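You operate a simulated robot arm through the tools that you are given. There is no shell and no other tool. Be economical: measure what you need, move in short steps, check, and stop when the job is done.

You are at the controls of a simulated two-armed robot. One attempt, no reset.

JOB
Pick up the label with the earliest date from the top of the black table with one hand, pass it to the other hand and put it on the shelf of the black table. Fetch the lemon bottle from the slat belt before the curve and stand it on the steel shelf by the grey post. Put the Long flap folder from the slat belt before the curve on the top of the blue table. Take the yellow card bundle and leave it on the top of the steel table. Put the orange suction cup on the slat belt before the curve away on the bench top. Put the Tea small white box from the top of the green table on the 200 m and over shelf. Turn the count dial to 2. The order is free. Set down upright: lemon bottle, flap folder, orange suction cup, small white box.

The check looks at the end state, three seconds after you hand in, the way a careful person would. Anything else that was tipped, shoved, dropped, spilled or broken makes it a failure.

ROBOT AND FRAMES
Two 7-joint arms with two-finger parallel grippers on one trunk, on a base that drives. Base frame: it is fixed to the floor where the robot stands at the start and does not move with it; the origin is under the middle of the robot, x ahead of it, y to its left, z up; the surface under the hand at the start is at about z = 0.78. Lengths are in m, angles in rad, forces in N, time in s.
The left shoulder is at the start at [0.02, 0.113, 1.397], the right one opposite. With the tool pointing down near the work surface each hand reaches from about 0.1 to 0.48 m from the robot's upright axis, wherever it stands, measured 20 degrees to its own side. Places, roughly: 200 m and over shelf [-6.2, 1.7, 1]; bench top [-4.1, -0.2, 0.8]; count dial [-2.2, 4.3, 0.9]; flap folder [2.5, -5.5, 1.25]; label [0.25, -0.25, 0.75]; lemon bottle [2.5, -5.5, 1.25]; orange suction cup (5x5x5 cm) [3, -5.5, 1.1]; shelf of the black table [0.4, -0.3, 0.3]; small white box [-2, 3.75, 0.75]; steel shelf by the grey post [3.8, -10, 0.9]; top of the blue table [3.5, -2.1, 1.1]; top of the steel table [4.1, -2.4, 0.9]; yellow card bundle [3, -5.75, 1]. Payload 1.57 kg a hand.
Tool frame (each hand has its own): the origin (TCP) lies between the finger pads and is the grasp point; the fingertips stand 0.03 m ahead of it; z points along the fingers, y is the line along which they close. Largest opening 0.08 m; finger width 0.017, thickness 0.012; the body of the gripper, 0.04 by 0.082 m, starts 0.08 m behind the TCP.
Orientation is that of the tool frame in the base frame, as a unit quaternion [x, y, z, w]. With the fingers straight down and closing along the base's y, the tool's x points along the base's -x, its y along +y and its z along -z.

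CONTROLS
- The arms move only by the tool jog_arm. It takes "left_steps", "right_steps" or both (then of equal length, played together; a hand with none holds still); each is one flat list of numbers, 7 for each row, row after row: the shift along the tool's x, y, z in m, then the turn, a rotation vector about the tool's x, y, z in rad, then the closure, from 0 (fully open) to 1 (shut). In form: [tx, ty, tz, ax, ay, az, claw, tx, ty, tz, ax, ay, az, claw, ...]. A call has 1 to 8 rows; each row shifts and turns the commanded pose from where the row before left it, along the tool's axes as they then stand. Each row takes 0.2 s and may step no farther than 0.05 m and 0.15 rad from the row before; otherwise, or with a gripper value out of range, the whole call is refused. A pose out of reach is approached as far as the arm can. The call stops where the force on the tool passes 40 N (or 10 N more than at its start, if that is more) or the arm is blocked; 0.2 s more then pass. The fingers move at their own pace (about 0.045 m/s each) and stop on an object; they squeeze with about 24 N. The grip force told is the motor's: it shows also when the fingers shut on nothing. Time passes only in rows, and 0.2 s behind the last, so rows that do not move let the fingers close. The reply holds the time, the measured pose of the TCP, the force on the tool along the base axes, the opening and the grip force, in the units named above and with some noise, with the torque about the TCP (base axes, N m) and any sound that the robot's microphone picked up.
- Cameras (640 x 400 px; columns grow to the right, rows downward): "scene" is now at [0.0661, -0.0489, 1.495]; the picture's right is [-0.64, -0.77, 0.00], its down [-0.63, 0.52, -0.58] and it looks along [0.45, -0.37, -0.81] (base axes); focal length 248 px, centre (320, 200). "left" rides on the left gripper at [0.072, 0.007, -0.122] in its tool frame; the picture's right is [-0.09, 1.00, 0.00], its down [-0.84, -0.08, -0.54] and it looks along [-0.54, -0.05, 0.84] (tool axes); focal length 238 px, centre (320, 200). "right" rides on the right gripper at [0.072, -0.007, -0.122] in its tool frame; the picture's right is [0.09, 1.00, 0.00], its down [-0.84, 0.08, -0.54] and it looks along [-0.54, 0.05, 0.84] (tool axes); focal length 238 px, centre (320, 200). There is no depth. A picture from a camera that has moved, and an enlarged one, comes with that camera's place and axes in the base frame and with its lens.
- grab_frame(camera): a new picture of that camera. No time passes.
- lift_body(by): slides the trunk up (or, below 0, down) by that many m; the arms and the scene camera ride with it, the base frame stays. It gives what a move gives, with no picture.
- base_move(legs): drives the robot by 1 to 6 legs, each [ahead, left, turn to the left] in m, m and rad, along the robot's own axes; the way and the turn of a leg run together, so that a leg with both is an arc; at most 1.5 m and 3.142 rad a leg. The arms and the cameras ride along, it lands a little off, and it stops where it bumps. It gives what a move gives.
- head_to(pan, tilt): turns the head with the scene camera to pan (to the left, within 1.396 rad either way) and tilt (down, from -0.506 to 1.204), counted from straight ahead of the robot. It gives what a move gives.
- zoom(camera, box): a new picture of the part [left, top, right, bottom] of that camera's present view, enlarged. No time passes.
- job_done(): hands the job in; it is judged then, once.

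Go step by step. Nothing tells you exact positions but the pictures and the camera data: compare them with the known pose of the tool, close in by small moves and look again before you grip or let go. The budget is 207 turns and 194 pictures, counting those below and the enlarged ones. Unless the task says otherwise, let go and move clear before handing in.

The tools are called after "Request:" as name(argument=value, ...) on one line, values as JSON. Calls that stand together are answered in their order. jog_arm: Moves the arms, as the interface text tells. Its arguments: {"type":"object","properties":{"left_steps":{"type":"array","items":{"type":"number"}},"right_steps":{"type":"array","items":{"type":"number"}}},"required":[]} The other tools are called the same way: lift_body (by) slides the trunk up or down; base_move (legs) drives the base; head_to (pan, tilt) turns the head that bears the scene camera; grab_frame (camera) takes a picture; zoom (camera, box) takes an enlarged picture of a part of a camera's view; job_done () hands the job in.

At the start:

```text
t: 0.0
left_tcp_pos: [0.4004, 0.0169, 1.0633]
left_tool_rot: [0.0, 1.0, -0.001, 0.0]
left_force: [0.9, 0.6, -0.2]
left_ft_torque: [0.04, 0.01, 0.03]
left_finger_gap: 0.0799
left_finger_force: 0.0
right_tcp_pos: [0.4196, -0.3717, 1.0056]
right_tool_rot: [0.0, 1.0, 0.0, 0.0]
right_force: [-0.1, 0.1, -0.2]
right_ft_torque: [-0.02, -0.02, 0.03]
right_finger_gap: 0.0799
right_finger_force: 0.1
trunk travel left (down, up): [-0.45, 0.12]
robot x, y, heading: [0.0075, -0.0005, 0.003]
head pan, tilt: [-0.695, 0.949]
```

scene: 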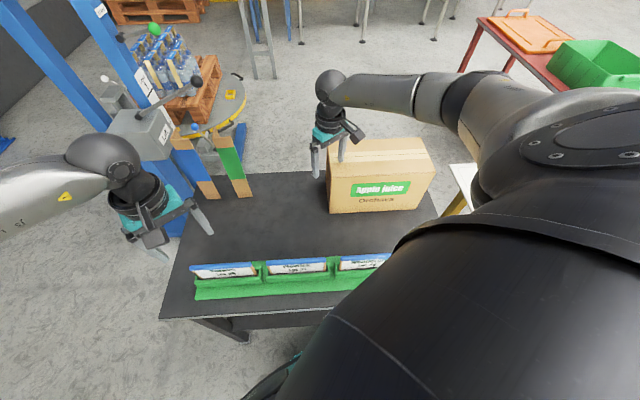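
right: 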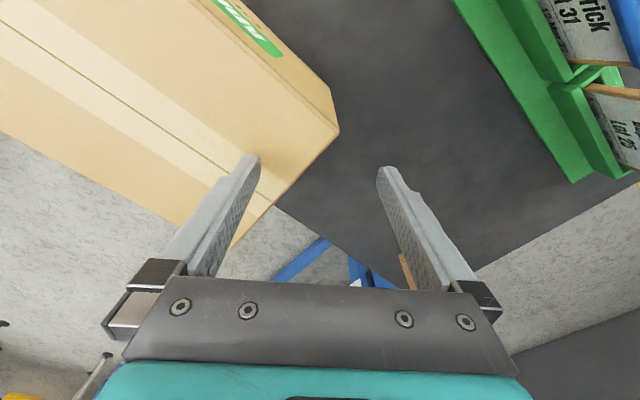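
left: 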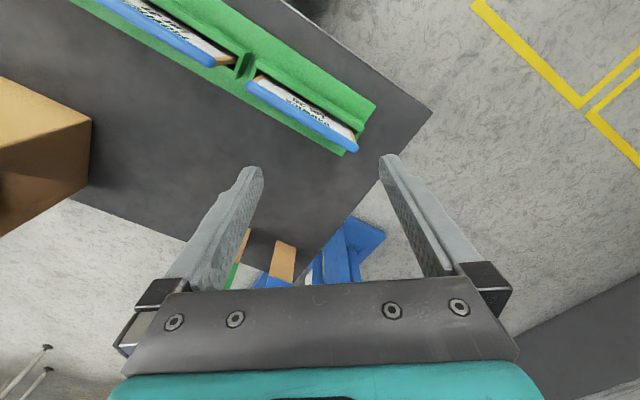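

I see the black table with a green rack holding labels, in front and to the right. I'll read the label dates first.

Request:
zoom(camera="scene", box=[180, 240, 400, 320])

Request:
zoom(camera="left", box=[60, 0, 440, 160])

Request:
zoom(camera="right", box=[440, 0, 640, 200])

```text
2.91 times, centred on (290, 280) of scene
camera zoom: at [0.0661, -0.0489, 1.495], right [-0.64, -0.77, 0.0], down [-0.63, 0.52, -0.58], along [0.45, -0.37, -0.81], focal length 723 px, centre (407, -33)
```

zoom: 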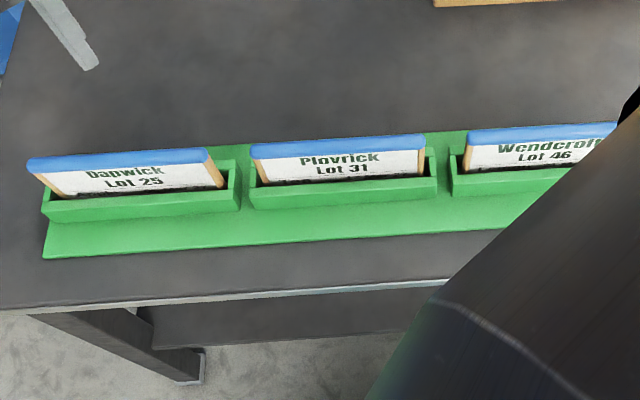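

```text
1.68 times, centred on (250, 80) of left
camera zoom: at [0.3285, 0.0245, 1.1856], right [0.09, 1.0, 0.0], down [0.84, -0.08, 0.54], along [0.54, -0.05, -0.84], focal length 401 px, centre (438, 402)
```

zoom: 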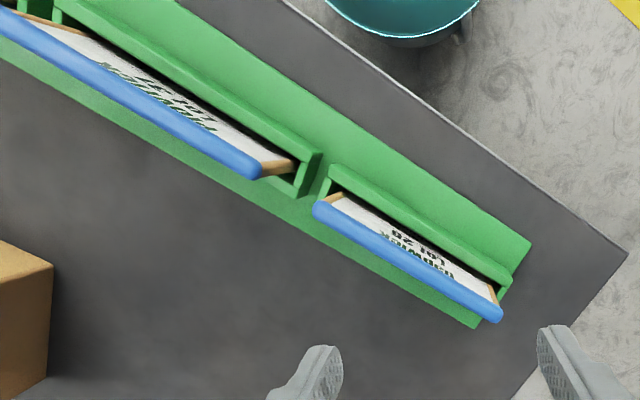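

```text
2.00 times, centred on (540, 100) of right
camera zoom: at [0.3469, -0.3777, 1.1271], right [-0.09, 1.0, 0.0], down [0.84, 0.08, 0.54], along [0.54, 0.05, -0.84], focal length 477 px, centre (-120, 400)
```

zoom: 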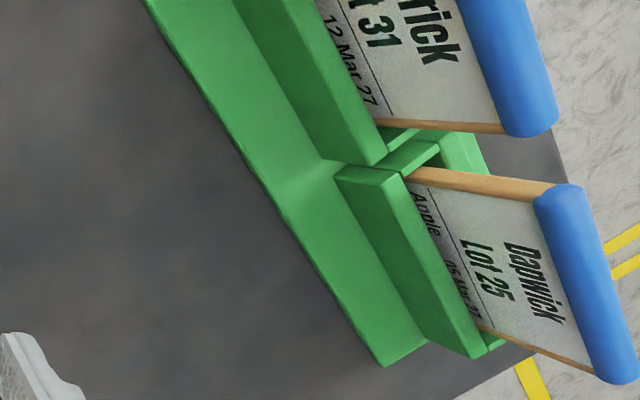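

The labels show Dapwick 05 Mar 27 (to be confirmed), Plovrick 12 Mar 27, and a third called Wendcroft. I'll move the right hand camera to read the rest.

Request:
jog_arm(right_steps=[0.028, -0.03, -0.02, 0, 0, 0, 0, 0.028, -0.03, -0.02, 0, 0, 0, 0, 0.028, -0.03, -0.02, 0, 0, 0, 0, 0.028, -0.03, -0.01, 0, 0, 0, 0, 0.028, -0.03, 0, 0, 0, 0, 0, 0.028, -0.03, 0, 0, 0, 0, 0])

Request:
grab_frame(camera="right")

Request:
zoom(camera="right", box=[340, 0, 640, 188])

Request:
grab_frame(camera="scene")

```text
t: 1.4
left_tcp_pos: [0.3996, 0.0177, 1.0625]
left_tool_rot: [0.001, 1.0, 0.0, 0.0]
left_force: [-0.2, 0.2, 0.0]
left_ft_torque: [-0.04, -0.03, 0.0]
left_finger_gap: 0.0795
left_finger_force: 0.0
right_tcp_pos: [0.2498, -0.4711, 1.0753]
right_tool_rot: [0.002, 1.0, -0.002, 0.001]
right_force: [-0.5, 0.3, -1.1]
right_ft_torque: [-0.01, -0.04, -0.01]
right_finger_gap: 0.0798
right_finger_force: 0.1
right hand out of reach, approached as far as the arm can: row 3, 4, 5, 6
trunk travel left (down, up): [-0.45, 0.12]
robot x, y, heading: [-0.0034, 0.0003, -0.004]
head pan, tilt: [-0.695, 0.949]
```

```text
187 pictures are left
camera right: at [0.1765, -0.4768, 1.1972], right [-0.09, 1.0, -0.01], down [0.84, 0.08, 0.54], along [0.54, 0.04, -0.84], focal length 238 px, centre (320, 200)
```

right: 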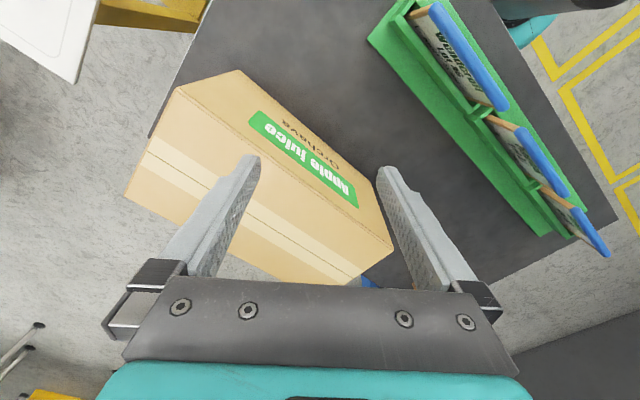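

```text
2.13 times, centred on (490, 94) of right
camera zoom: at [0.1765, -0.4768, 1.1972], right [-0.09, 1.0, -0.01], down [0.84, 0.08, 0.54], along [0.54, 0.04, -0.84], focal length 507 px, centre (-42, 426)
```

zoom: 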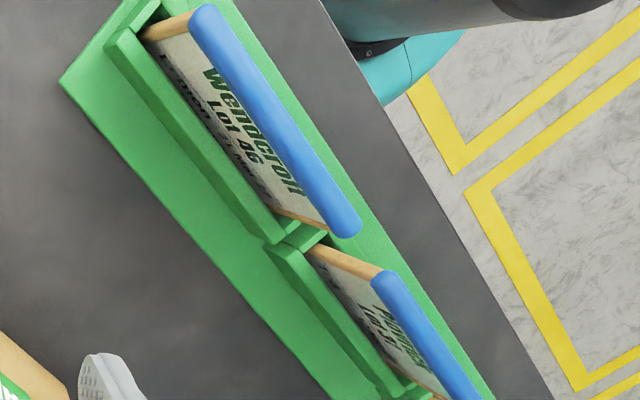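

```text
185 pictures are left
camera scene: at [0.065, -0.049, 1.495], right [-0.64, -0.77, 0.0], down [-0.62, 0.52, -0.58], along [0.45, -0.37, -0.81], focal length 248 px, centre (320, 200)
```

scene: 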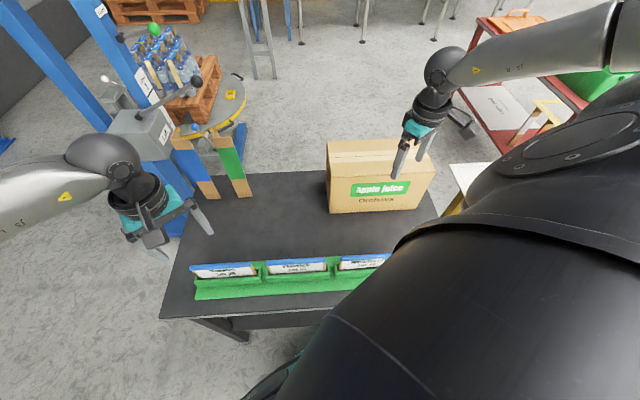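

Three labels in all. I'll tilt the right hand camera to read the Wendcroft date.

Request:
jog_arm(right_steps=[-0.023, 0.035, 0.017, 0, 0, 0, 0, -0.023, 0.035, 0.017, 0, 0, 0, 0, -0.023, 0.035, 0.017, 0, 0, 0, 0, 0, 0, 0, 0, 0.15, 0, 0, 0, 0, 0, 0, 0.15, 0, 0, 0, 0, 0, 0, 0.15, 0, 0, 0, 0, 0, 0, 0.15, 0, 0])

Request:
grab_frame(camera="right")

Request:
zoom(camera="right", box=[320, 0, 640, 200])

```text
t: 3.0
left_tcp_pos: [0.3999, 0.0173, 1.0631]
left_tool_rot: [0.0, 1.0, -0.001, 0.0]
left_force: [0.2, 0.0, -0.2]
left_ft_torque: [-0.01, 0.0, 0.02]
left_finger_gap: 0.0798
left_finger_force: 0.0
right_tcp_pos: [0.3185, -0.3671, 1.0238]
right_tool_rot: [0.0, 0.955, 0.001, -0.296]
right_force: [-0.1, 0.4, -1.1]
right_ft_torque: [-0.01, 0.03, 0.02]
right_finger_gap: 0.08
right_finger_force: 0.0
trunk travel left (down, up): [-0.45, 0.12]
robot x, y, heading: [-0.0012, -0.0016, -0.003]
head pan, tilt: [-0.695, 0.949]
```

```text
184 pictures are left
camera right: at [0.3275, -0.3735, 1.166], right [-0.08, 1.0, 0.05], down [1.0, 0.08, -0.03], along [-0.03, 0.05, -1.0], focal length 238 px, centre (320, 200)
```

right: 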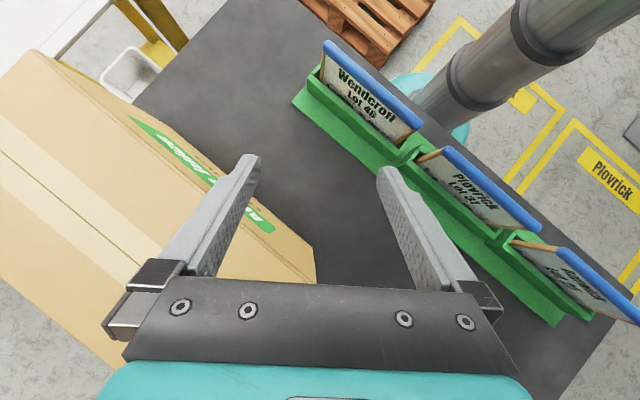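

```text
2.00 times, centred on (480, 100) of right
camera zoom: at [0.3275, -0.3735, 1.166], right [-0.08, 1.0, 0.05], down [1.0, 0.08, -0.03], along [-0.03, 0.05, -1.0], focal length 477 px, centre (0, 400)
```

zoom: 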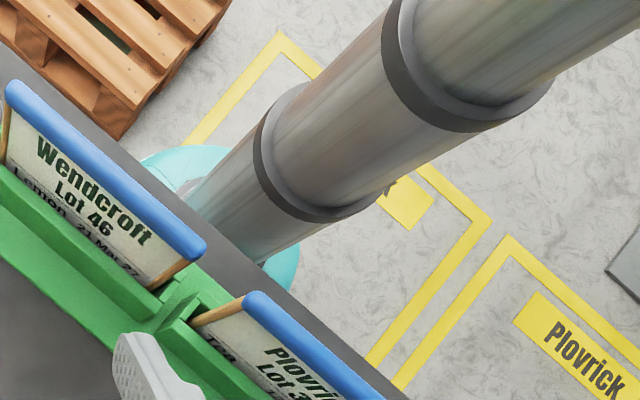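

Wendcroft reads 21 Mar 27. I'll confirm the Dapwick date from closer in.

Request:
jog_arm(right_steps=[-0.027, 0.035, -0.018, 0, 0, 0, 0, -0.027, 0.035, -0.018, 0, 0, 0, 0, -0.027, 0.035, -0.018, 0, 0, 0, 0])

Request:
zoom(camera="right", box=[440, 80, 600, 180])

Request:
grab_frame(camera="right")

```text
t: 3.8
left_tcp_pos: [0.4017, 0.0196, 1.0629]
left_tool_rot: [0.0, 1.0, -0.001, -0.001]
left_force: [0.4, 0.0, 0.0]
left_ft_torque: [0.0, -0.01, 0.02]
left_finger_gap: 0.0799
left_finger_force: 0.0
right_tcp_pos: [0.4143, -0.2606, 1.0228]
right_tool_rot: [0.001, 0.956, -0.001, -0.294]
right_force: [-0.3, 0.5, 0.3]
right_ft_torque: [0.01, 0.01, 0.03]
right_finger_gap: 0.0802
right_finger_force: 0.0
trunk travel left (down, up): [-0.45, 0.12]
robot x, y, heading: [0.0029, 0.0049, 0.001]
head pan, tilt: [-0.695, 0.949]
```

```text
4.00 times, centred on (520, 130) of right
camera zoom: at [0.4232, -0.2663, 1.1644], right [-0.08, 1.0, 0.05], down [1.0, 0.08, -0.02], along [-0.03, 0.05, -1.0], focal length 953 px, centre (-480, 480)
```

zoom: 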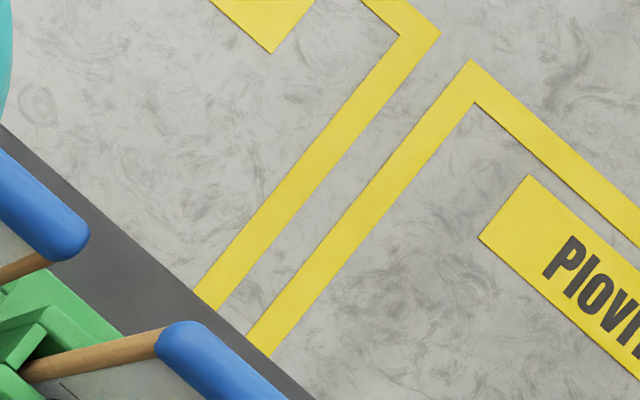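

```text
181 pictures are left
camera right: at [0.4232, -0.2663, 1.1644], right [-0.08, 1.0, 0.05], down [1.0, 0.08, -0.02], along [-0.03, 0.05, -1.0], focal length 238 px, centre (320, 200)
```

right: 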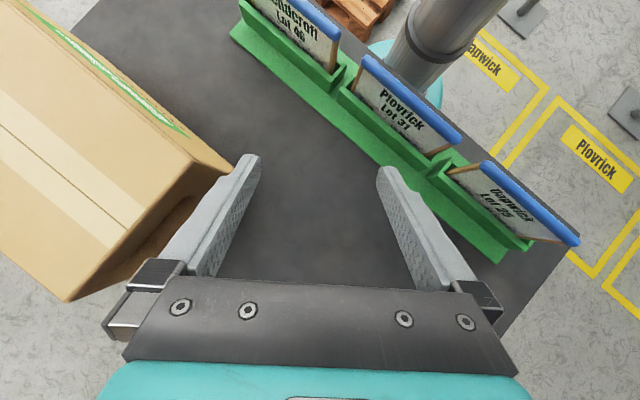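

Request:
zoom(camera="right", box=[440, 150, 584, 240])

Request:
head_to(pan=-0.3, tilt=1.1)

Request:
grab_frame(camera="scene")

```text
4.44 times, centred on (512, 195) of right
camera zoom: at [0.4232, -0.2663, 1.1644], right [-0.08, 1.0, 0.05], down [1.0, 0.08, -0.02], along [-0.03, 0.05, -1.0], focal length 1059 px, centre (-533, 222)
```

zoom: 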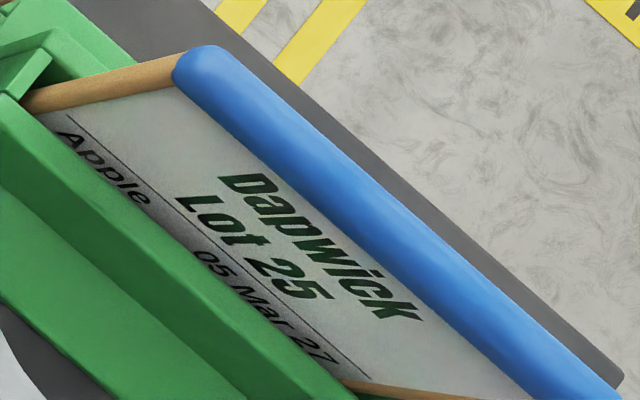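

```text
t: 4.7
left_tcp_pos: [0.4001, 0.017, 1.0631]
left_tool_rot: [0.0, 1.0, 0.0, 0.0]
left_force: [0.7, -0.2, -1.2]
left_ft_torque: [-0.01, -0.03, -0.05]
left_finger_gap: 0.0799
left_finger_force: 0.1
right_tcp_pos: [0.4126, -0.262, 1.0228]
right_tool_rot: [0.0, 0.956, -0.001, -0.294]
right_force: [-0.9, 0.1, 0.4]
right_ft_torque: [0.0, -0.01, 0.02]
right_finger_gap: 0.0799
right_finger_force: 0.0
trunk travel left (down, up): [-0.45, 0.12]
robot x, y, heading: [-0.0019, -0.0006, -0.006]
head pan, tilt: [-0.3, 1.1]
```

```text
179 pictures are left
camera scene: at [0.0706, -0.021, 1.4848], right [-0.3, -0.96, 0.0], down [-0.85, 0.26, -0.45], along [0.43, -0.13, -0.89], focal length 248 px, centre (320, 200)
```

scene: 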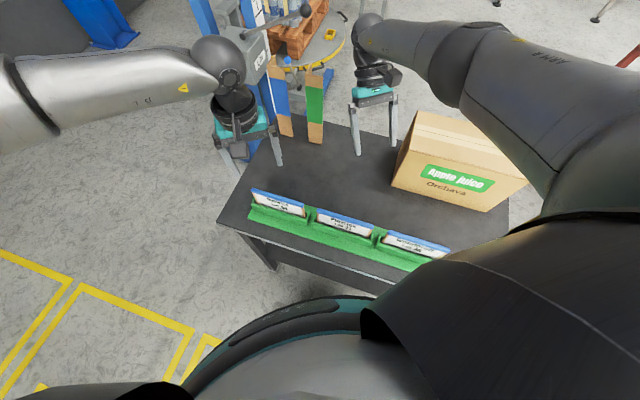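

Dapwick (05 Mar 27) is the earliest. Its blue top edge runs from about (0.36,-0.06) to (0.43,0.06) at z≈0.885, so I'll yaw the left hand to straddle it and look.

Request:
jog_arm(left_steps=[0, 0, 0, 0, 0, -0.146, 0, 0, 0, 0, 0, 0, -0.146, 0, 0, 0, 0, 0, 0, -0.146, 0, 0, 0, 0, 0, 0, -0.146, 0, 0, 0, 0, 0, 0, -0.146, 0, 0, 0, 0, 0, 0, -0.146, 0, 0, 0, 0, 0, 0, -0.146, 0])

Request:
grab_frame(camera="left")

```text
t: 6.3
left_tcp_pos: [0.4022, 0.0177, 1.0636]
left_tool_rot: [-0.491, 0.871, 0.0, 0.0]
left_force: [0.3, 0.3, 0.9]
left_ft_torque: [0.03, 0.02, 0.01]
left_finger_gap: 0.0797
left_finger_force: 0.0
right_tcp_pos: [0.413, -0.2614, 1.0221]
right_tool_rot: [0.001, 0.956, -0.001, -0.294]
right_force: [0.9, 0.5, -0.3]
right_ft_torque: [0.0, 0.01, -0.03]
right_finger_gap: 0.08
right_finger_force: 0.2
trunk travel left (down, up): [-0.45, 0.12]
robot x, y, heading: [-0.0008, -0.0015, -0.0]
head pan, tilt: [-0.3, 1.1]
```

```text
178 pictures are left
camera left: at [0.358, -0.0402, 1.1855], right [-0.8, 0.59, 0.0], down [0.5, 0.68, 0.54], along [0.32, 0.44, -0.84], focal length 238 px, centre (320, 200)
```

left: 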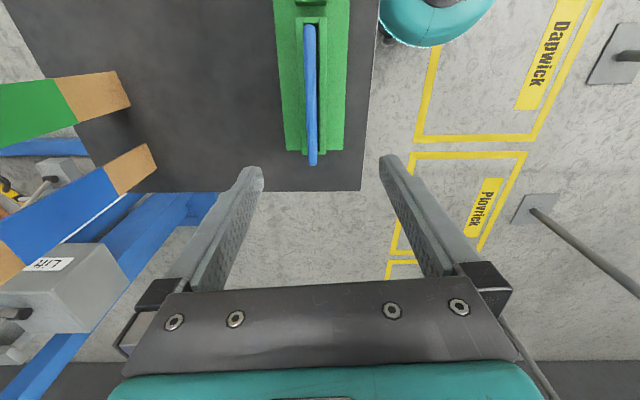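

The label is centred at (0.400,0.000) and the yaw is 5° off. I'll correct both, descend part way and recheck.

Request:
jog_arm(left_steps=[0.0153, -0.0075, 0, 0, 0, 0.087, 0, 0, 0, 0.04, 0, 0, 0, 0, 0, 0, 0.04, 0, 0, 0, 0, 0, 0, 0.03, 0, 0, 0, 0])

Request:
grab_frame(camera="left")

Request:
zoom(camera="scene", box=[200, 100, 360, 200])

```text
t: 7.3
left_tcp_pos: [0.3998, -0.0001, 0.9523]
left_tool_rot: [-0.451, 0.892, 0.0, 0.0]
left_force: [0.3, -0.3, -0.5]
left_ft_torque: [-0.02, 0.02, 0.0]
left_finger_gap: 0.08
left_finger_force: 0.1
right_tcp_pos: [0.4132, -0.2627, 1.0237]
right_tool_rot: [0.0, 0.956, 0.0, -0.294]
right_force: [0.2, 0.1, 0.5]
right_ft_torque: [-0.01, 0.01, 0.02]
right_finger_gap: 0.0802
right_finger_force: 0.2
trunk travel left (down, up): [-0.45, 0.12]
robot x, y, heading: [0.0043, 0.0002, 0.001]
head pan, tilt: [-0.3, 1.1]
```

```text
177 pictures are left
camera left: at [0.3515, -0.0533, 1.0737], right [-0.75, 0.67, 0.0], down [0.56, 0.63, 0.54], along [0.36, 0.4, -0.84], focal length 238 px, centre (320, 200)
```

left: 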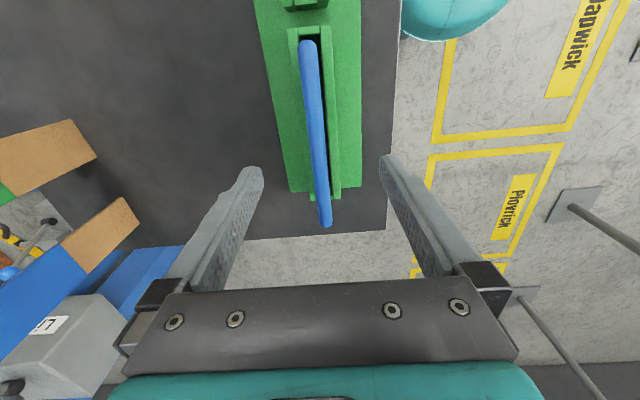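

```text
4.00 times, centred on (280, 150) of scene
camera zoom: at [0.0706, -0.0209, 1.4848], right [-0.3, -0.96, 0.0], down [-0.85, 0.26, -0.45], along [0.43, -0.13, -0.89], focal length 994 px, centre (480, 400)
```

zoom: 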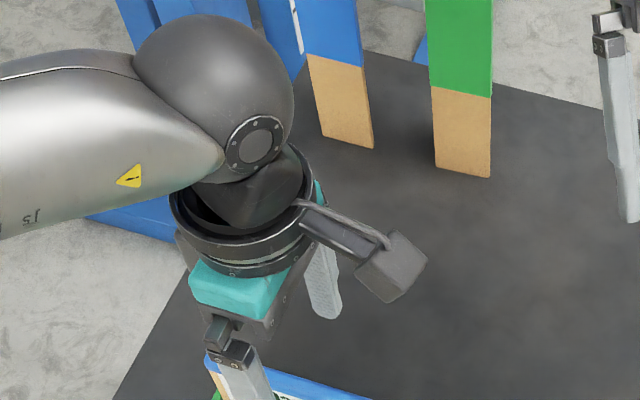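

The alignment is good, so I'll descend to z≈0.873, close and lift a little.

Request:
jog_arm(left_steps=[0, 0, 0.04, 0, 0, 0, 0, 0, 0, 0.039, 0, 0, 0, 0, 0, 0, 0, 0, 0, 0, 1, 0, 0, 0, 0, 0, 0, 1, 0, 0, 0, 0, 0, 0, 1, 0, 0, 0, 0, 0, 0, 1, 0, 0, 0, 0, 0, 0, 1])

Request:
grab_frame(camera="left")

```text
t: 8.9
left_tcp_pos: [0.4004, 0.0002, 0.8733]
left_tool_rot: [-0.451, 0.893, 0.0, -0.001]
left_force: [-0.9, -0.1, 0.2]
left_ft_torque: [-0.01, 0.01, 0.01]
left_finger_gap: 0.0056
left_finger_force: 18.6
right_tcp_pos: [0.4125, -0.2625, 1.0231]
right_tool_rot: [0.001, 0.956, 0.0, -0.293]
right_force: [-0.6, 0.5, -0.9]
right_ft_torque: [-0.01, 0.0, 0.0]
right_finger_gap: 0.08
right_finger_force: 0.0
trunk travel left (down, up): [-0.45, 0.12]
robot x, y, heading: [0.0006, 0.0007, -0.003]
head pan, tilt: [-0.3, 1.1]
```

```text
175 pictures are left
camera left: at [0.3522, -0.0527, 0.9955], right [-0.75, 0.66, 0.0], down [0.56, 0.63, 0.54], along [0.36, 0.4, -0.84], focal length 238 px, centre (320, 200)
```

left: 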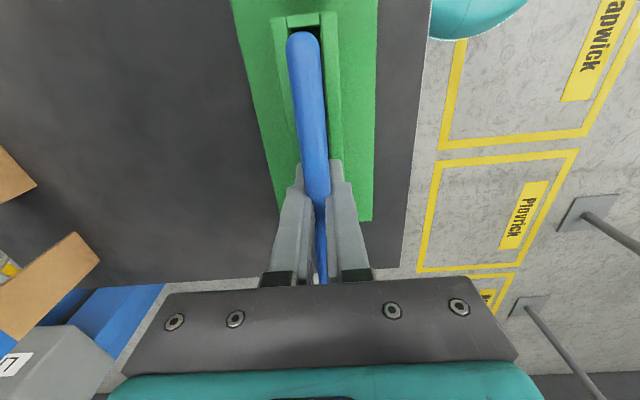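

It's gripped on the card just below the bead (5.6 mm). I'll lift straight up.

Request:
jog_arm(left_steps=[0, 0, -0.02, 0, 0, 0, 1, 0, 0, -0.04, 0, 0, 0, 1, 0, 0, -0.04, 0, 0, 0, 1, 0, 0, -0.05, 0, 0, 0, 1, 0, 0, -0.05, 0, 0, 0, 1])

Request:
grab_frame(camera="scene")

Request:
grab_frame(camera="right")

```text
t: 10.1
left_tcp_pos: [0.4005, 0.0011, 1.0746]
left_tool_rot: [-0.451, 0.892, 0.0, 0.0]
left_force: [0.0, -0.4, -0.6]
left_ft_torque: [0.0, 0.03, 0.01]
left_finger_gap: 0.0056
left_finger_force: 24.2
right_tcp_pos: [0.4121, -0.2629, 1.023]
right_tool_rot: [0.001, 0.956, 0.0, -0.294]
right_force: [-0.2, -0.6, -0.1]
right_ft_torque: [0.0, -0.01, 0.01]
right_finger_gap: 0.0801
right_finger_force: 0.1
trunk travel left (down, up): [-0.45, 0.12]
robot x, y, heading: [-0.0023, 0.0006, -0.004]
head pan, tilt: [-0.3, 1.1]
```

```text
174 pictures are left
camera scene: at [0.0704, -0.0211, 1.4848], right [-0.3, -0.96, 0.0], down [-0.85, 0.26, -0.45], along [0.43, -0.13, -0.89], focal length 248 px, centre (320, 200)
```

scene: 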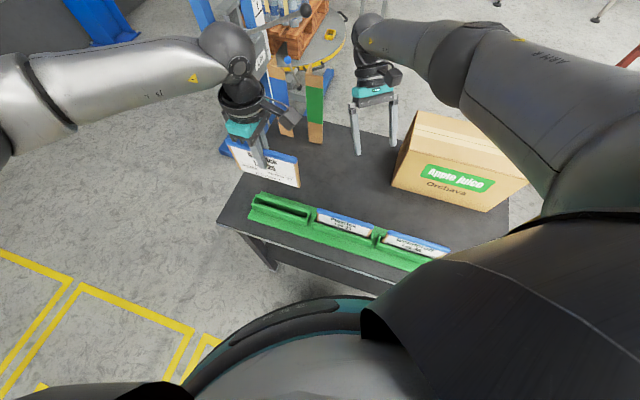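

```text
173 pictures are left
camera right: at [0.4217, -0.2685, 1.1639], right [-0.08, 1.0, 0.05], down [1.0, 0.08, -0.02], along [-0.03, 0.05, -1.0], focal length 238 px, centre (320, 200)
```

right: 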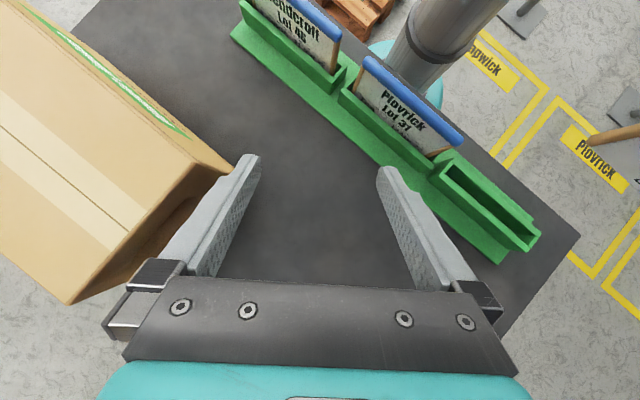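

The label is lifted. Before the handover I'll survey the surroundings with the head to plan how to reach the shelf.

Request:
head_to(pan=1.3, tilt=0.45)

Request:
grab_frame(camera="scene")

Request:
head_to(pan=0.0, tilt=0.35)

Request:
grab_frame(camera="scene")

Request:
head_to(pan=-1.35, tilt=0.45)

Request:
grab_frame(camera="scene")

```text
t: 11.7
left_tcp_pos: [0.4011, 0.0018, 1.0748]
left_tool_rot: [-0.451, 0.893, 0.001, 0.0]
left_force: [-0.4, 0.7, -0.3]
left_ft_torque: [-0.01, 0.0, 0.01]
left_finger_gap: 0.0056
left_finger_force: 23.9
right_tcp_pos: [0.4125, -0.2629, 1.0219]
right_tool_rot: [0.001, 0.956, -0.001, -0.294]
right_force: [-0.5, -0.5, 0.5]
right_ft_torque: [0.03, -0.01, -0.02]
right_finger_gap: 0.08
right_finger_force: 0.1
trunk travel left (down, up): [-0.45, 0.12]
robot x, y, heading: [0.0017, -0.0011, -0.002]
head pan, tilt: [1.3, 0.45]
```

```text
172 pictures are left
camera scene: at [0.0349, 0.0862, 1.5369], right [0.96, -0.27, 0.0], down [-0.12, -0.42, -0.9], along [0.24, 0.87, -0.44], focal length 248 px, centre (320, 200)
```

scene: 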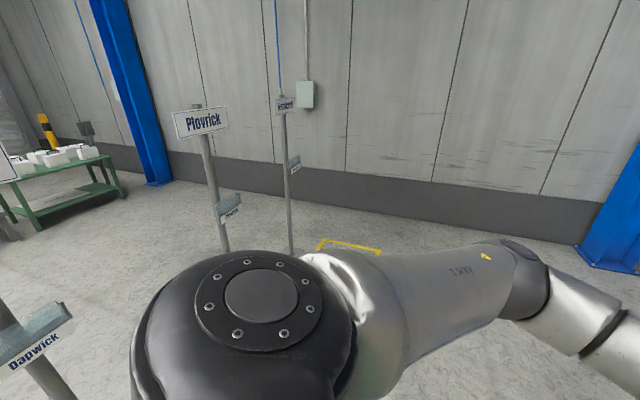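

```text
t: 13.2
left_tcp_pos: [0.4001, 0.001, 1.075]
left_tool_rot: [-0.451, 0.893, 0.001, 0.0]
left_force: [0.5, 0.7, 0.3]
left_ft_torque: [0.01, -0.03, 0.02]
left_finger_gap: 0.0056
left_finger_force: 24.0
right_tcp_pos: [0.4125, -0.2616, 1.0227]
right_tool_rot: [0.001, 0.956, -0.001, -0.294]
right_force: [0.2, -0.7, 0.7]
right_ft_torque: [0.01, 0.0, -0.03]
right_finger_gap: 0.0798
right_finger_force: 0.2
trunk travel left (down, up): [-0.45, 0.12]
robot x, y, heading: [0.0046, -0.0012, 0.005]
head pan, tilt: [0.0, 0.351]
```

```text
171 pictures are left
camera scene: at [0.1034, -0.0023, 1.5462], right [0.0, -1.0, 0.0], down [-0.34, 0.0, -0.94], along [0.94, 0.0, -0.34], focal length 248 px, centre (320, 200)
```

scene: 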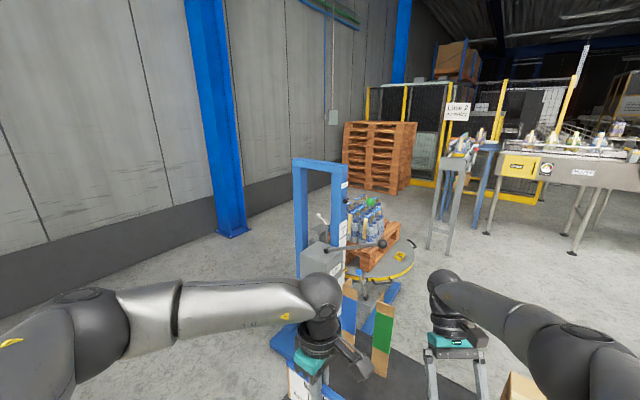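

```text
t: 14.7
left_tcp_pos: [0.4003, 0.0007, 1.0747]
left_tool_rot: [-0.451, 0.893, -0.001, 0.0]
left_force: [0.3, -0.4, -1.8]
left_ft_torque: [-0.03, 0.01, -0.01]
left_finger_gap: 0.0055
left_finger_force: 24.0
right_tcp_pos: [0.4139, -0.2626, 1.0223]
right_tool_rot: [0.0, 0.956, 0.0, -0.294]
right_force: [-0.4, -0.1, 1.1]
right_ft_torque: [0.01, 0.0, 0.0]
right_finger_gap: 0.0802
right_finger_force: 0.2
trunk travel left (down, up): [-0.45, 0.12]
robot x, y, heading: [-0.0015, -0.0043, 0.0]
head pan, tilt: [-1.349, 0.45]
```

```text
170 pictures are left
camera scene: at [0.0305, -0.092, 1.537], right [-0.98, -0.22, 0.0], down [-0.1, 0.42, -0.9], along [0.2, -0.88, -0.44], focal length 248 px, centre (320, 200)
```

scene: 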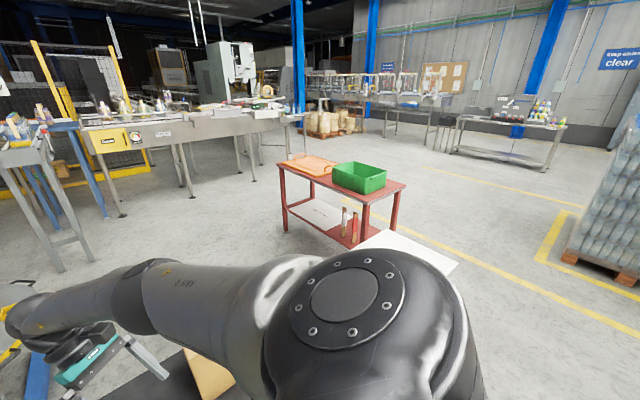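

There are open aisles around, and the apple-juice box top is near z≈1.03. I'll do the handover here: the right hand goes back and up, then reorients to point horizontally along the label's length.

Request:
jog_arm(right_steps=[0.035, 0.015, -0.007, 0, 0, 0, 0, 0.035, 0.015, -0.007, 0, 0, 0, 0, 0.035, 0.015, -0.007, 0, 0, 0, 0, 0.035, 0.015, -0.007, 0, 0, 0, 0, 0, 0, 0, 0, -0.148, 0, 0, 0, 0, 0, 0, -0.148, 0, 0, 0, 0, 0, 0, -0.148, 0, 0, 0, 0, 0, 0, -0.148, 0, 0])

Request:
jog_arm(right_steps=[0, 0, 0, -0.0613, -0.12, -0.0613, 0, 0, 0, 0, -0.0613, -0.12, -0.0613, 0, 0, 0, 0, -0.0613, -0.12, -0.0613, 0, 0, 0, 0, -0.0613, -0.12, -0.0613, 0, 0, 0, 0, -0.0613, -0.12, -0.0613, 0, 0, 0, 0, -0.0613, -0.12, -0.0613, 0])

```text
t: 16.5
left_tcp_pos: [0.3999, 0.0013, 1.0752]
left_tool_rot: [-0.451, 0.893, 0.001, 0.0]
left_force: [-1.0, 1.1, -1.7]
left_ft_torque: [-0.01, 0.02, 0.0]
left_finger_gap: 0.0056
left_finger_force: 24.5
right_tcp_pos: [0.3143, -0.2019, 1.1245]
right_tool_rot: [0.001, 1.0, 0.0, -0.002]
right_force: [-0.5, 0.4, 0.5]
right_ft_torque: [0.01, 0.02, 0.02]
right_finger_gap: 0.08
right_finger_force: 0.1
trunk travel left (down, up): [-0.45, 0.12]
robot x, y, heading: [-0.0023, -0.0017, -0.006]
head pan, tilt: [-1.349, 0.45]
```

```text
t: 17.9
left_tcp_pos: [0.4005, 0.0023, 1.0757]
left_tool_rot: [-0.451, 0.893, 0.0, 0.001]
left_force: [0.3, 0.1, -0.6]
left_ft_torque: [0.0, -0.01, -0.03]
left_finger_gap: 0.0054
left_finger_force: 23.8
right_tcp_pos: [0.3144, -0.2026, 1.1262]
right_tool_rot: [-0.179, 0.904, 0.179, 0.346]
right_force: [-0.9, 1.0, -0.4]
right_ft_torque: [-0.01, 0.02, 0.01]
right_finger_gap: 0.0799
right_finger_force: 0.0
trunk travel left (down, up): [-0.45, 0.12]
robot x, y, heading: [0.0003, 0.0015, 0.0]
head pan, tilt: [-1.349, 0.45]
```

Request:
jog_arm(right_steps=[0, 0, 0, -0.0613, -0.12, -0.0613, 0, 0, 0, 0, -0.0613, -0.12, -0.0613, 0, 0, 0, 0, -0.0613, -0.12, -0.0613, 0, 0, 0, 0, -0.0613, -0.12, -0.0613, 0, 0, 0, 0, -0.0613, -0.12, -0.0613, 0, 0, 0, 0, -0.0613, -0.12, -0.0613, 0])

Request:
head_to(pan=-0.3, tilt=1.0)

Request:
grab_frame(camera="scene")

Request:
grab_frame(camera="right")

```text
t: 19.3
left_tcp_pos: [0.4009, 0.0012, 1.0751]
left_tool_rot: [-0.451, 0.893, 0.0, 0.0]
left_force: [0.1, -0.5, -0.6]
left_ft_torque: [-0.03, 0.03, 0.0]
left_finger_gap: 0.0054
left_finger_force: 24.1
right_tcp_pos: [0.3156, -0.2092, 1.1265]
right_tool_rot: [-0.311, 0.664, 0.306, 0.608]
right_force: [0.2, 0.0, -0.8]
right_ft_torque: [0.02, 0.02, 0.0]
right_finger_gap: 0.08
right_finger_force: 0.0
right hand out of reach, approached as far as the arm can: row 2
trunk travel left (down, up): [-0.45, 0.12]
robot x, y, heading: [0.0023, -0.0034, 0.002]
head pan, tilt: [-1.349, 0.45]
```

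```text
t: 20.6
left_tcp_pos: [0.4012, 0.0016, 1.0766]
left_tool_rot: [-0.451, 0.892, 0.0, 0.0]
left_force: [0.5, -0.3, 0.0]
left_ft_torque: [-0.02, -0.07, -0.01]
left_finger_gap: 0.0055
left_finger_force: 24.5
right_tcp_pos: [0.315, -0.2093, 1.1257]
right_tool_rot: [-0.311, 0.665, 0.306, 0.606]
right_force: [-0.4, -0.5, 0.0]
right_ft_torque: [0.01, 0.0, 0.0]
right_finger_gap: 0.0802
right_finger_force: 0.1
trunk travel left (down, up): [-0.45, 0.12]
robot x, y, heading: [-0.0, 0.0036, 0.002]
head pan, tilt: [-0.3, 1.0]
```

```text
169 pictures are left
camera scene: at [0.0768, -0.0231, 1.4914], right [-0.3, -0.96, 0.0], down [-0.8, 0.25, -0.54], along [0.52, -0.16, -0.84], focal length 248 px, centre (320, 200)
```

scene: 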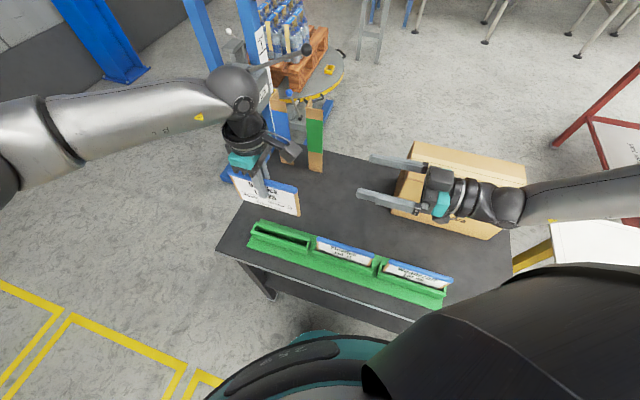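

```text
168 pictures are left
camera right: at [0.2399, -0.3118, 1.0636], right [-0.79, 0.61, -0.06], down [-0.33, -0.34, 0.88], along [0.52, 0.71, 0.47], focal length 238 px, centre (320, 200)
```

right: 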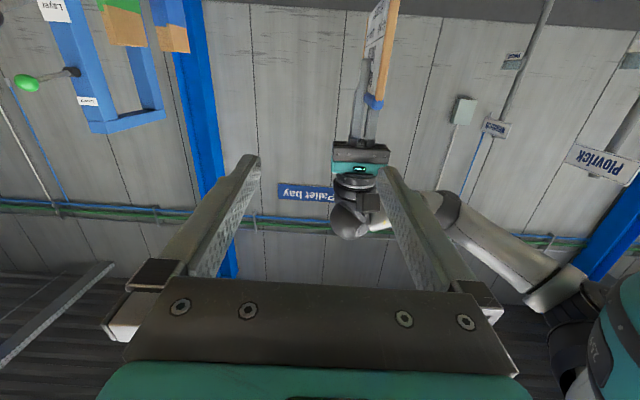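

The right hand is nearly horizontal. I'll bring it in line with the label's near end, stopping short of it.

Request:
jog_arm(right_steps=[0.0227, 0.014, 0.0237, 0, 0, 0, 0, 0.0227, 0.014, 0.0237, 0, 0, 0, 0, 0.0227, 0.014, 0.0237, 0, 0, 0, 0, 0.0227, 0.014, 0.0237, 0, -0.078, 0, 0])

Request:
grab_frame(camera="right")

Request:
zoom(camera="scene", box=[190, 100, 430, 250])

```text
t: 21.6
left_tcp_pos: [0.4016, 0.0027, 1.0758]
left_tool_rot: [-0.451, 0.892, 0.0, 0.0]
left_force: [0.2, 0.1, 0.3]
left_ft_torque: [0.01, -0.05, -0.03]
left_finger_gap: 0.0054
left_finger_force: 24.5
right_tcp_pos: [0.3237, -0.1063, 1.037]
right_tool_rot: [-0.298, 0.641, 0.318, 0.632]
right_force: [0.3, 0.2, 0.6]
right_ft_torque: [-0.01, 0.01, 0.02]
right_finger_gap: 0.08
right_finger_force: 0.1
right hand out of reach, approached as far as the arm can: row 1
trunk travel left (down, up): [-0.45, 0.12]
robot x, y, heading: [-0.0023, -0.0018, 0.001]
head pan, tilt: [-0.3, 1.0]
```

```text
167 pictures are left
camera right: at [0.2519, -0.2048, 0.9644], right [-0.78, 0.62, -0.06], down [-0.38, -0.39, 0.84], along [0.49, 0.68, 0.54], focal length 238 px, centre (320, 200)
```

right: 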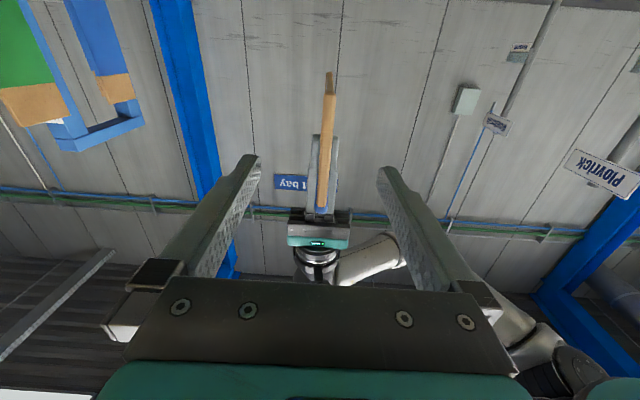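

```text
2.67 times, centred on (310, 175) of scene
camera zoom: at [0.0776, -0.0223, 1.4913], right [-0.3, -0.96, 0.0], down [-0.8, 0.25, -0.54], along [0.52, -0.16, -0.84], focal length 663 px, centre (347, 267)
```

zoom: 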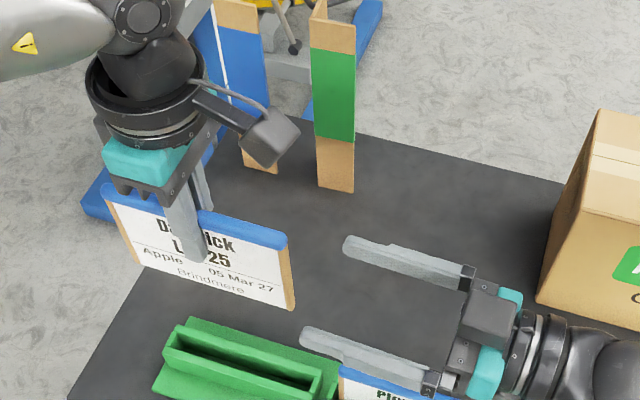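

The alignment is good. I'll advance 8 cm so the fingers straddle the label end, then close.

Request:
jog_arm(right_steps=[0, 0.0047, 0.02, -0.035, 0, 0, 0, 0, 0, 0.032, 0, 0, 0, 0, 0, 0, 0.032, 0, 0, 0, 0, 0, 0, 0, 0, 0, 0, 1, 0, 0, 0, 0, 0, 0, 1, 0, 0, 0, 0, 0, 0, 1, 0, 0, 0, 0, 0, 0, 1, 0, 0, 0, 0, 0, 0, 1])

Request:
zoom(camera="scene", box=[190, 100, 430, 250])

```text
t: 23.4
left_tcp_pos: [0.3996, 0.0016, 1.0756]
left_tool_rot: [-0.451, 0.893, 0.0, -0.001]
left_force: [-3.8, 2.4, 1.2]
left_ft_torque: [0.16, 0.44, 0.01]
left_finger_gap: 0.0054
left_finger_force: 23.8
right_tcp_pos: [0.3704, -0.039, 1.0379]
right_tool_rot: [-0.312, 0.634, 0.329, 0.626]
right_force: [3.4, -2.0, -1.6]
right_ft_torque: [-0.1, -0.2, -0.22]
right_finger_gap: 0.0059
right_finger_force: 19.2
trunk travel left (down, up): [-0.45, 0.12]
robot x, y, heading: [0.0014, -0.0003, -0.0]
head pan, tilt: [-0.3, 1.0]
```

```text
2.67 times, centred on (310, 175) of scene
camera zoom: at [0.0767, -0.023, 1.4914], right [-0.3, -0.96, 0.0], down [-0.8, 0.25, -0.54], along [0.52, -0.16, -0.84], focal length 663 px, centre (347, 267)
```

zoom: 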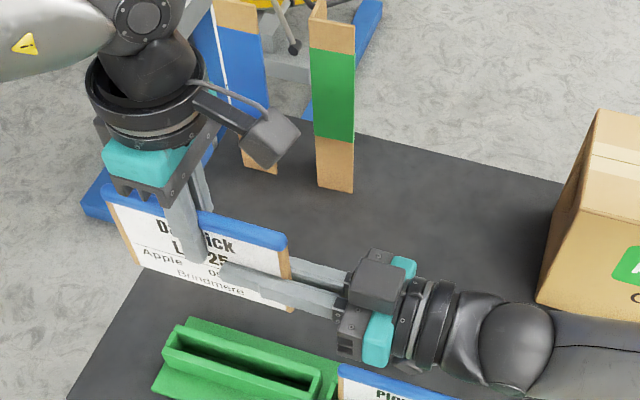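

The right hand holds the label. I'll open the left and raise it clear.

Request:
jog_arm(left_steps=[0, 0, 0, 0, 0, 0, 0, 0, 0, 0, 0, 0, 0, 0, 0, 0, 0, 0, 0, 0, 0, 0, 0, 0, 0, 0, 0, 0, 0, 0, -0.04, 0, 0, 0, 0, 0, 0, -0.04, 0, 0, 0, 0, 0, 0, -0.04, 0, 0, 0, 0, 0, 0, -0.04, 0, 0, 0, 0])

Request:
grab_frame(camera="scene")

```text
t: 25.2
left_tcp_pos: [0.4009, 0.0013, 1.237]
left_tool_rot: [-0.451, 0.893, -0.001, 0.0]
left_force: [0.2, 0.1, 0.3]
left_ft_torque: [0.02, 0.02, 0.0]
left_finger_gap: 0.0803
left_finger_force: 0.1
right_tcp_pos: [0.3697, -0.0386, 1.0381]
right_tool_rot: [-0.31, 0.635, 0.329, 0.627]
right_force: [-0.3, -0.9, 0.9]
right_ft_torque: [0.0, 0.02, -0.04]
right_finger_gap: 0.0053
right_finger_force: 23.9
trunk travel left (down, up): [-0.45, 0.12]
robot x, y, heading: [-0.0009, -0.001, 0.001]
head pan, tilt: [-0.3, 1.0]
```

```text
164 pictures are left
camera scene: at [0.0765, -0.0231, 1.4914], right [-0.3, -0.96, 0.0], down [-0.8, 0.25, -0.54], along [0.52, -0.16, -0.84], focal length 248 px, centre (320, 200)
```

scene: 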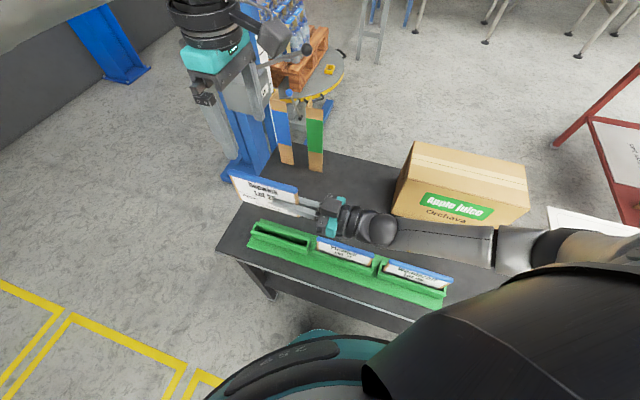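

The label is in the right hand. I'll turn the robot right by 0.63 rad to face the table squarely, then shift left and back, avoiding a pallet behind-right.

Request:
base_move(legs=[[0, 0, -0.63], [0, 0.12, 0], [-0.2, 0, 0]])

Request:
head_to(pan=0, tilt=1.0)

Request:
grab_frame(camera="scene")

```text
t: 29.4
left_tcp_pos: [0.2359, -0.0223, 1.2365]
left_tool_rot: [-0.147, 0.989, 0.0, -0.001]
left_force: [1.3, -1.3, -0.2]
left_ft_torque: [0.0, 0.03, 0.0]
left_finger_gap: 0.0802
left_finger_force: 0.2
right_tcp_pos: [0.1866, -0.0345, 1.0379]
right_tool_rot: [-0.095, 0.7, 0.116, 0.699]
right_force: [0.5, -0.5, -0.7]
right_ft_torque: [-0.01, 0.03, -0.01]
right_finger_gap: 0.0056
right_finger_force: 24.0
trunk travel left (down, up): [-0.45, 0.12]
robot x, y, heading: [-0.0875, 0.2192, -0.639]
head pan, tilt: [-0.3, 1.0]
```

```text
t: 30.2
left_tcp_pos: [0.2359, -0.0211, 1.2356]
left_tool_rot: [-0.147, 0.989, 0.0, 0.0]
left_force: [0.5, -0.5, -0.3]
left_ft_torque: [0.01, 0.01, 0.02]
left_finger_gap: 0.0801
left_finger_force: 0.0
right_tcp_pos: [0.1872, -0.034, 1.0375]
right_tool_rot: [-0.095, 0.7, 0.116, 0.698]
right_force: [0.4, 0.0, 0.0]
right_ft_torque: [0.0, 0.04, -0.01]
right_finger_gap: 0.0053
right_finger_force: 24.3
trunk travel left (down, up): [-0.45, 0.12]
robot x, y, heading: [-0.0892, 0.2154, -0.645]
head pan, tilt: [0.0, 1.0]
```

```text
163 pictures are left
camera scene: at [-0.0233, 0.1661, 1.4914], right [-0.6, -0.8, 0.0], down [-0.67, 0.5, -0.54], along [0.43, -0.32, -0.84], focal length 248 px, centre (320, 200)
```

scene: 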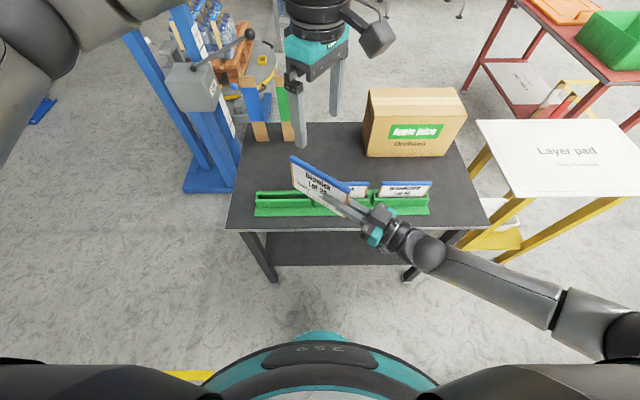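

The table edge is 0.45 m ahead and the shelf sits just beneath, slightly set back. I'll back up 0.2 m, lower the trunk, then turn the right hand to point forward.

Request:
base_move(legs=[[-0.22, 0, 0]])

Request:
lift_body(by=-0.45)

Request:
head_to(pan=0, tilt=0.7)

Request:
grab_frame(camera="scene")

```text
t: 31.9
left_tcp_pos: [0.056, 0.11, 1.2376]
left_tool_rot: [-0.146, 0.989, 0.0, 0.0]
left_force: [-1.3, 0.6, -0.1]
left_ft_torque: [-0.02, 0.0, -0.01]
left_finger_gap: 0.0799
left_finger_force: 0.0
right_tcp_pos: [0.0082, 0.0983, 1.0392]
right_tool_rot: [-0.093, 0.7, 0.115, 0.699]
right_force: [0.0, -0.9, -0.9]
right_ft_torque: [-0.03, 0.01, 0.0]
right_finger_gap: 0.0054
right_finger_force: 24.4
trunk travel left (down, up): [-0.45, 0.12]
robot x, y, heading: [-0.2643, 0.3513, -0.644]
head pan, tilt: [0.0, 1.0]
```

```text
refused: -0.45 is not a number from -0.4 to 0.4
```

```text
t: 32.7
left_tcp_pos: [0.0566, 0.1109, 1.2365]
left_tool_rot: [-0.146, 0.989, 0.0, 0.0]
left_force: [0.4, 0.0, -0.2]
left_ft_torque: [0.02, 0.02, -0.03]
left_finger_gap: 0.0802
left_finger_force: 0.1
right_tcp_pos: [0.0075, 0.0982, 1.0385]
right_tool_rot: [-0.094, 0.7, 0.114, 0.699]
right_force: [0.2, -0.2, -0.2]
right_ft_torque: [0.0, 0.04, -0.01]
right_finger_gap: 0.0053
right_finger_force: 24.1
trunk travel left (down, up): [-0.45, 0.12]
robot x, y, heading: [-0.264, 0.3516, -0.646]
head pan, tilt: [0.0, 0.7]
```

```text
162 pictures are left
camera scene: at [-0.1891, 0.2898, 1.5147], right [-0.6, -0.8, 0.0], down [-0.52, 0.39, -0.76], along [0.61, -0.46, -0.64], focal length 248 px, centre (320, 200)
```

scene: 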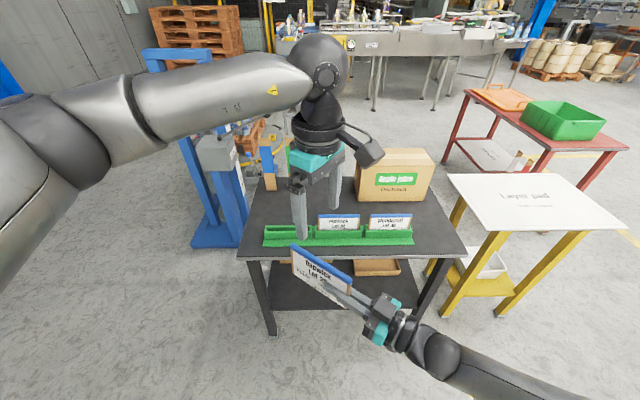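

The brown tray sits on the back-right of the shelf and the left front part is free. I'll lower the trunk.

Request:
lift_body(by=-0.4)

Request:
jog_arm(right_steps=[0, -0.035, 0.01, 0.134, 0, 0, 1, 0, -0.03, 0.015, 0.134, 0, 0, 1, 0, -0.025, 0.02, 0.134, 0, 0, 1, 0, -0.02, 0.02, 0.134, 0, 0, 1, 0, -0.02, 0.025, 0.134, 0, 0, 1, 0, -0.01, 0.03, 0.134, 0, 0, 1, 0, 0, 0.03, 0.134, 0, 0, 1])

Request:
grab_frame(camera="scene")

```text
t: 36.5
left_tcp_pos: [0.0566, 0.1116, 0.8357]
left_tool_rot: [-0.146, 0.989, 0.0, 0.0]
left_force: [0.3, -0.9, -0.5]
left_ft_torque: [-0.02, 0.03, 0.03]
left_finger_gap: 0.0797
left_finger_force: 0.1
right_tcp_pos: [0.0079, 0.0984, 0.6385]
right_tool_rot: [-0.094, 0.7, 0.113, 0.699]
right_force: [0.6, -0.2, -0.1]
right_ft_torque: [-0.01, 0.02, 0.0]
right_finger_gap: 0.0055
right_finger_force: 24.1
trunk travel left (down, up): [-0.05, 0.52]
robot x, y, heading: [-0.2631, 0.3482, -0.644]
head pan, tilt: [0.0, 0.7]
```

```text
t: 38.1
left_tcp_pos: [0.0576, 0.1097, 0.8364]
left_tool_rot: [-0.146, 0.989, -0.001, 0.001]
left_force: [0.0, -0.2, 0.6]
left_ft_torque: [0.0, 0.03, 0.03]
left_finger_gap: 0.08
left_finger_force: 0.1
right_tcp_pos: [0.0966, -0.1909, 0.6032]
right_tool_rot: [0.202, 0.684, -0.183, 0.677]
right_force: [-0.3, 0.3, 0.1]
right_ft_torque: [0.03, 0.05, -0.01]
right_finger_gap: 0.0054
right_finger_force: 23.8
right hand out of reach, approached as far as the arm can: row 4, 5, 6, 7
trunk travel left (down, up): [-0.05, 0.52]
robot x, y, heading: [-0.2633, 0.3476, -0.644]
head pan, tilt: [0.0, 0.7]
```

```text
161 pictures are left
camera scene: at [-0.1889, 0.2901, 1.1148], right [-0.6, -0.8, 0.0], down [-0.52, 0.39, -0.76], along [0.61, -0.46, -0.64], focal length 248 px, centre (320, 200)
```

scene: 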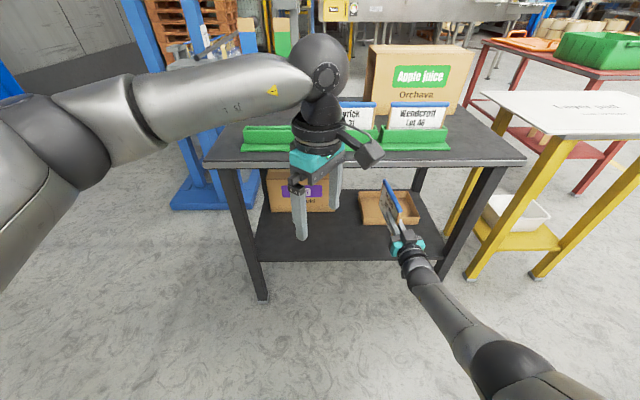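

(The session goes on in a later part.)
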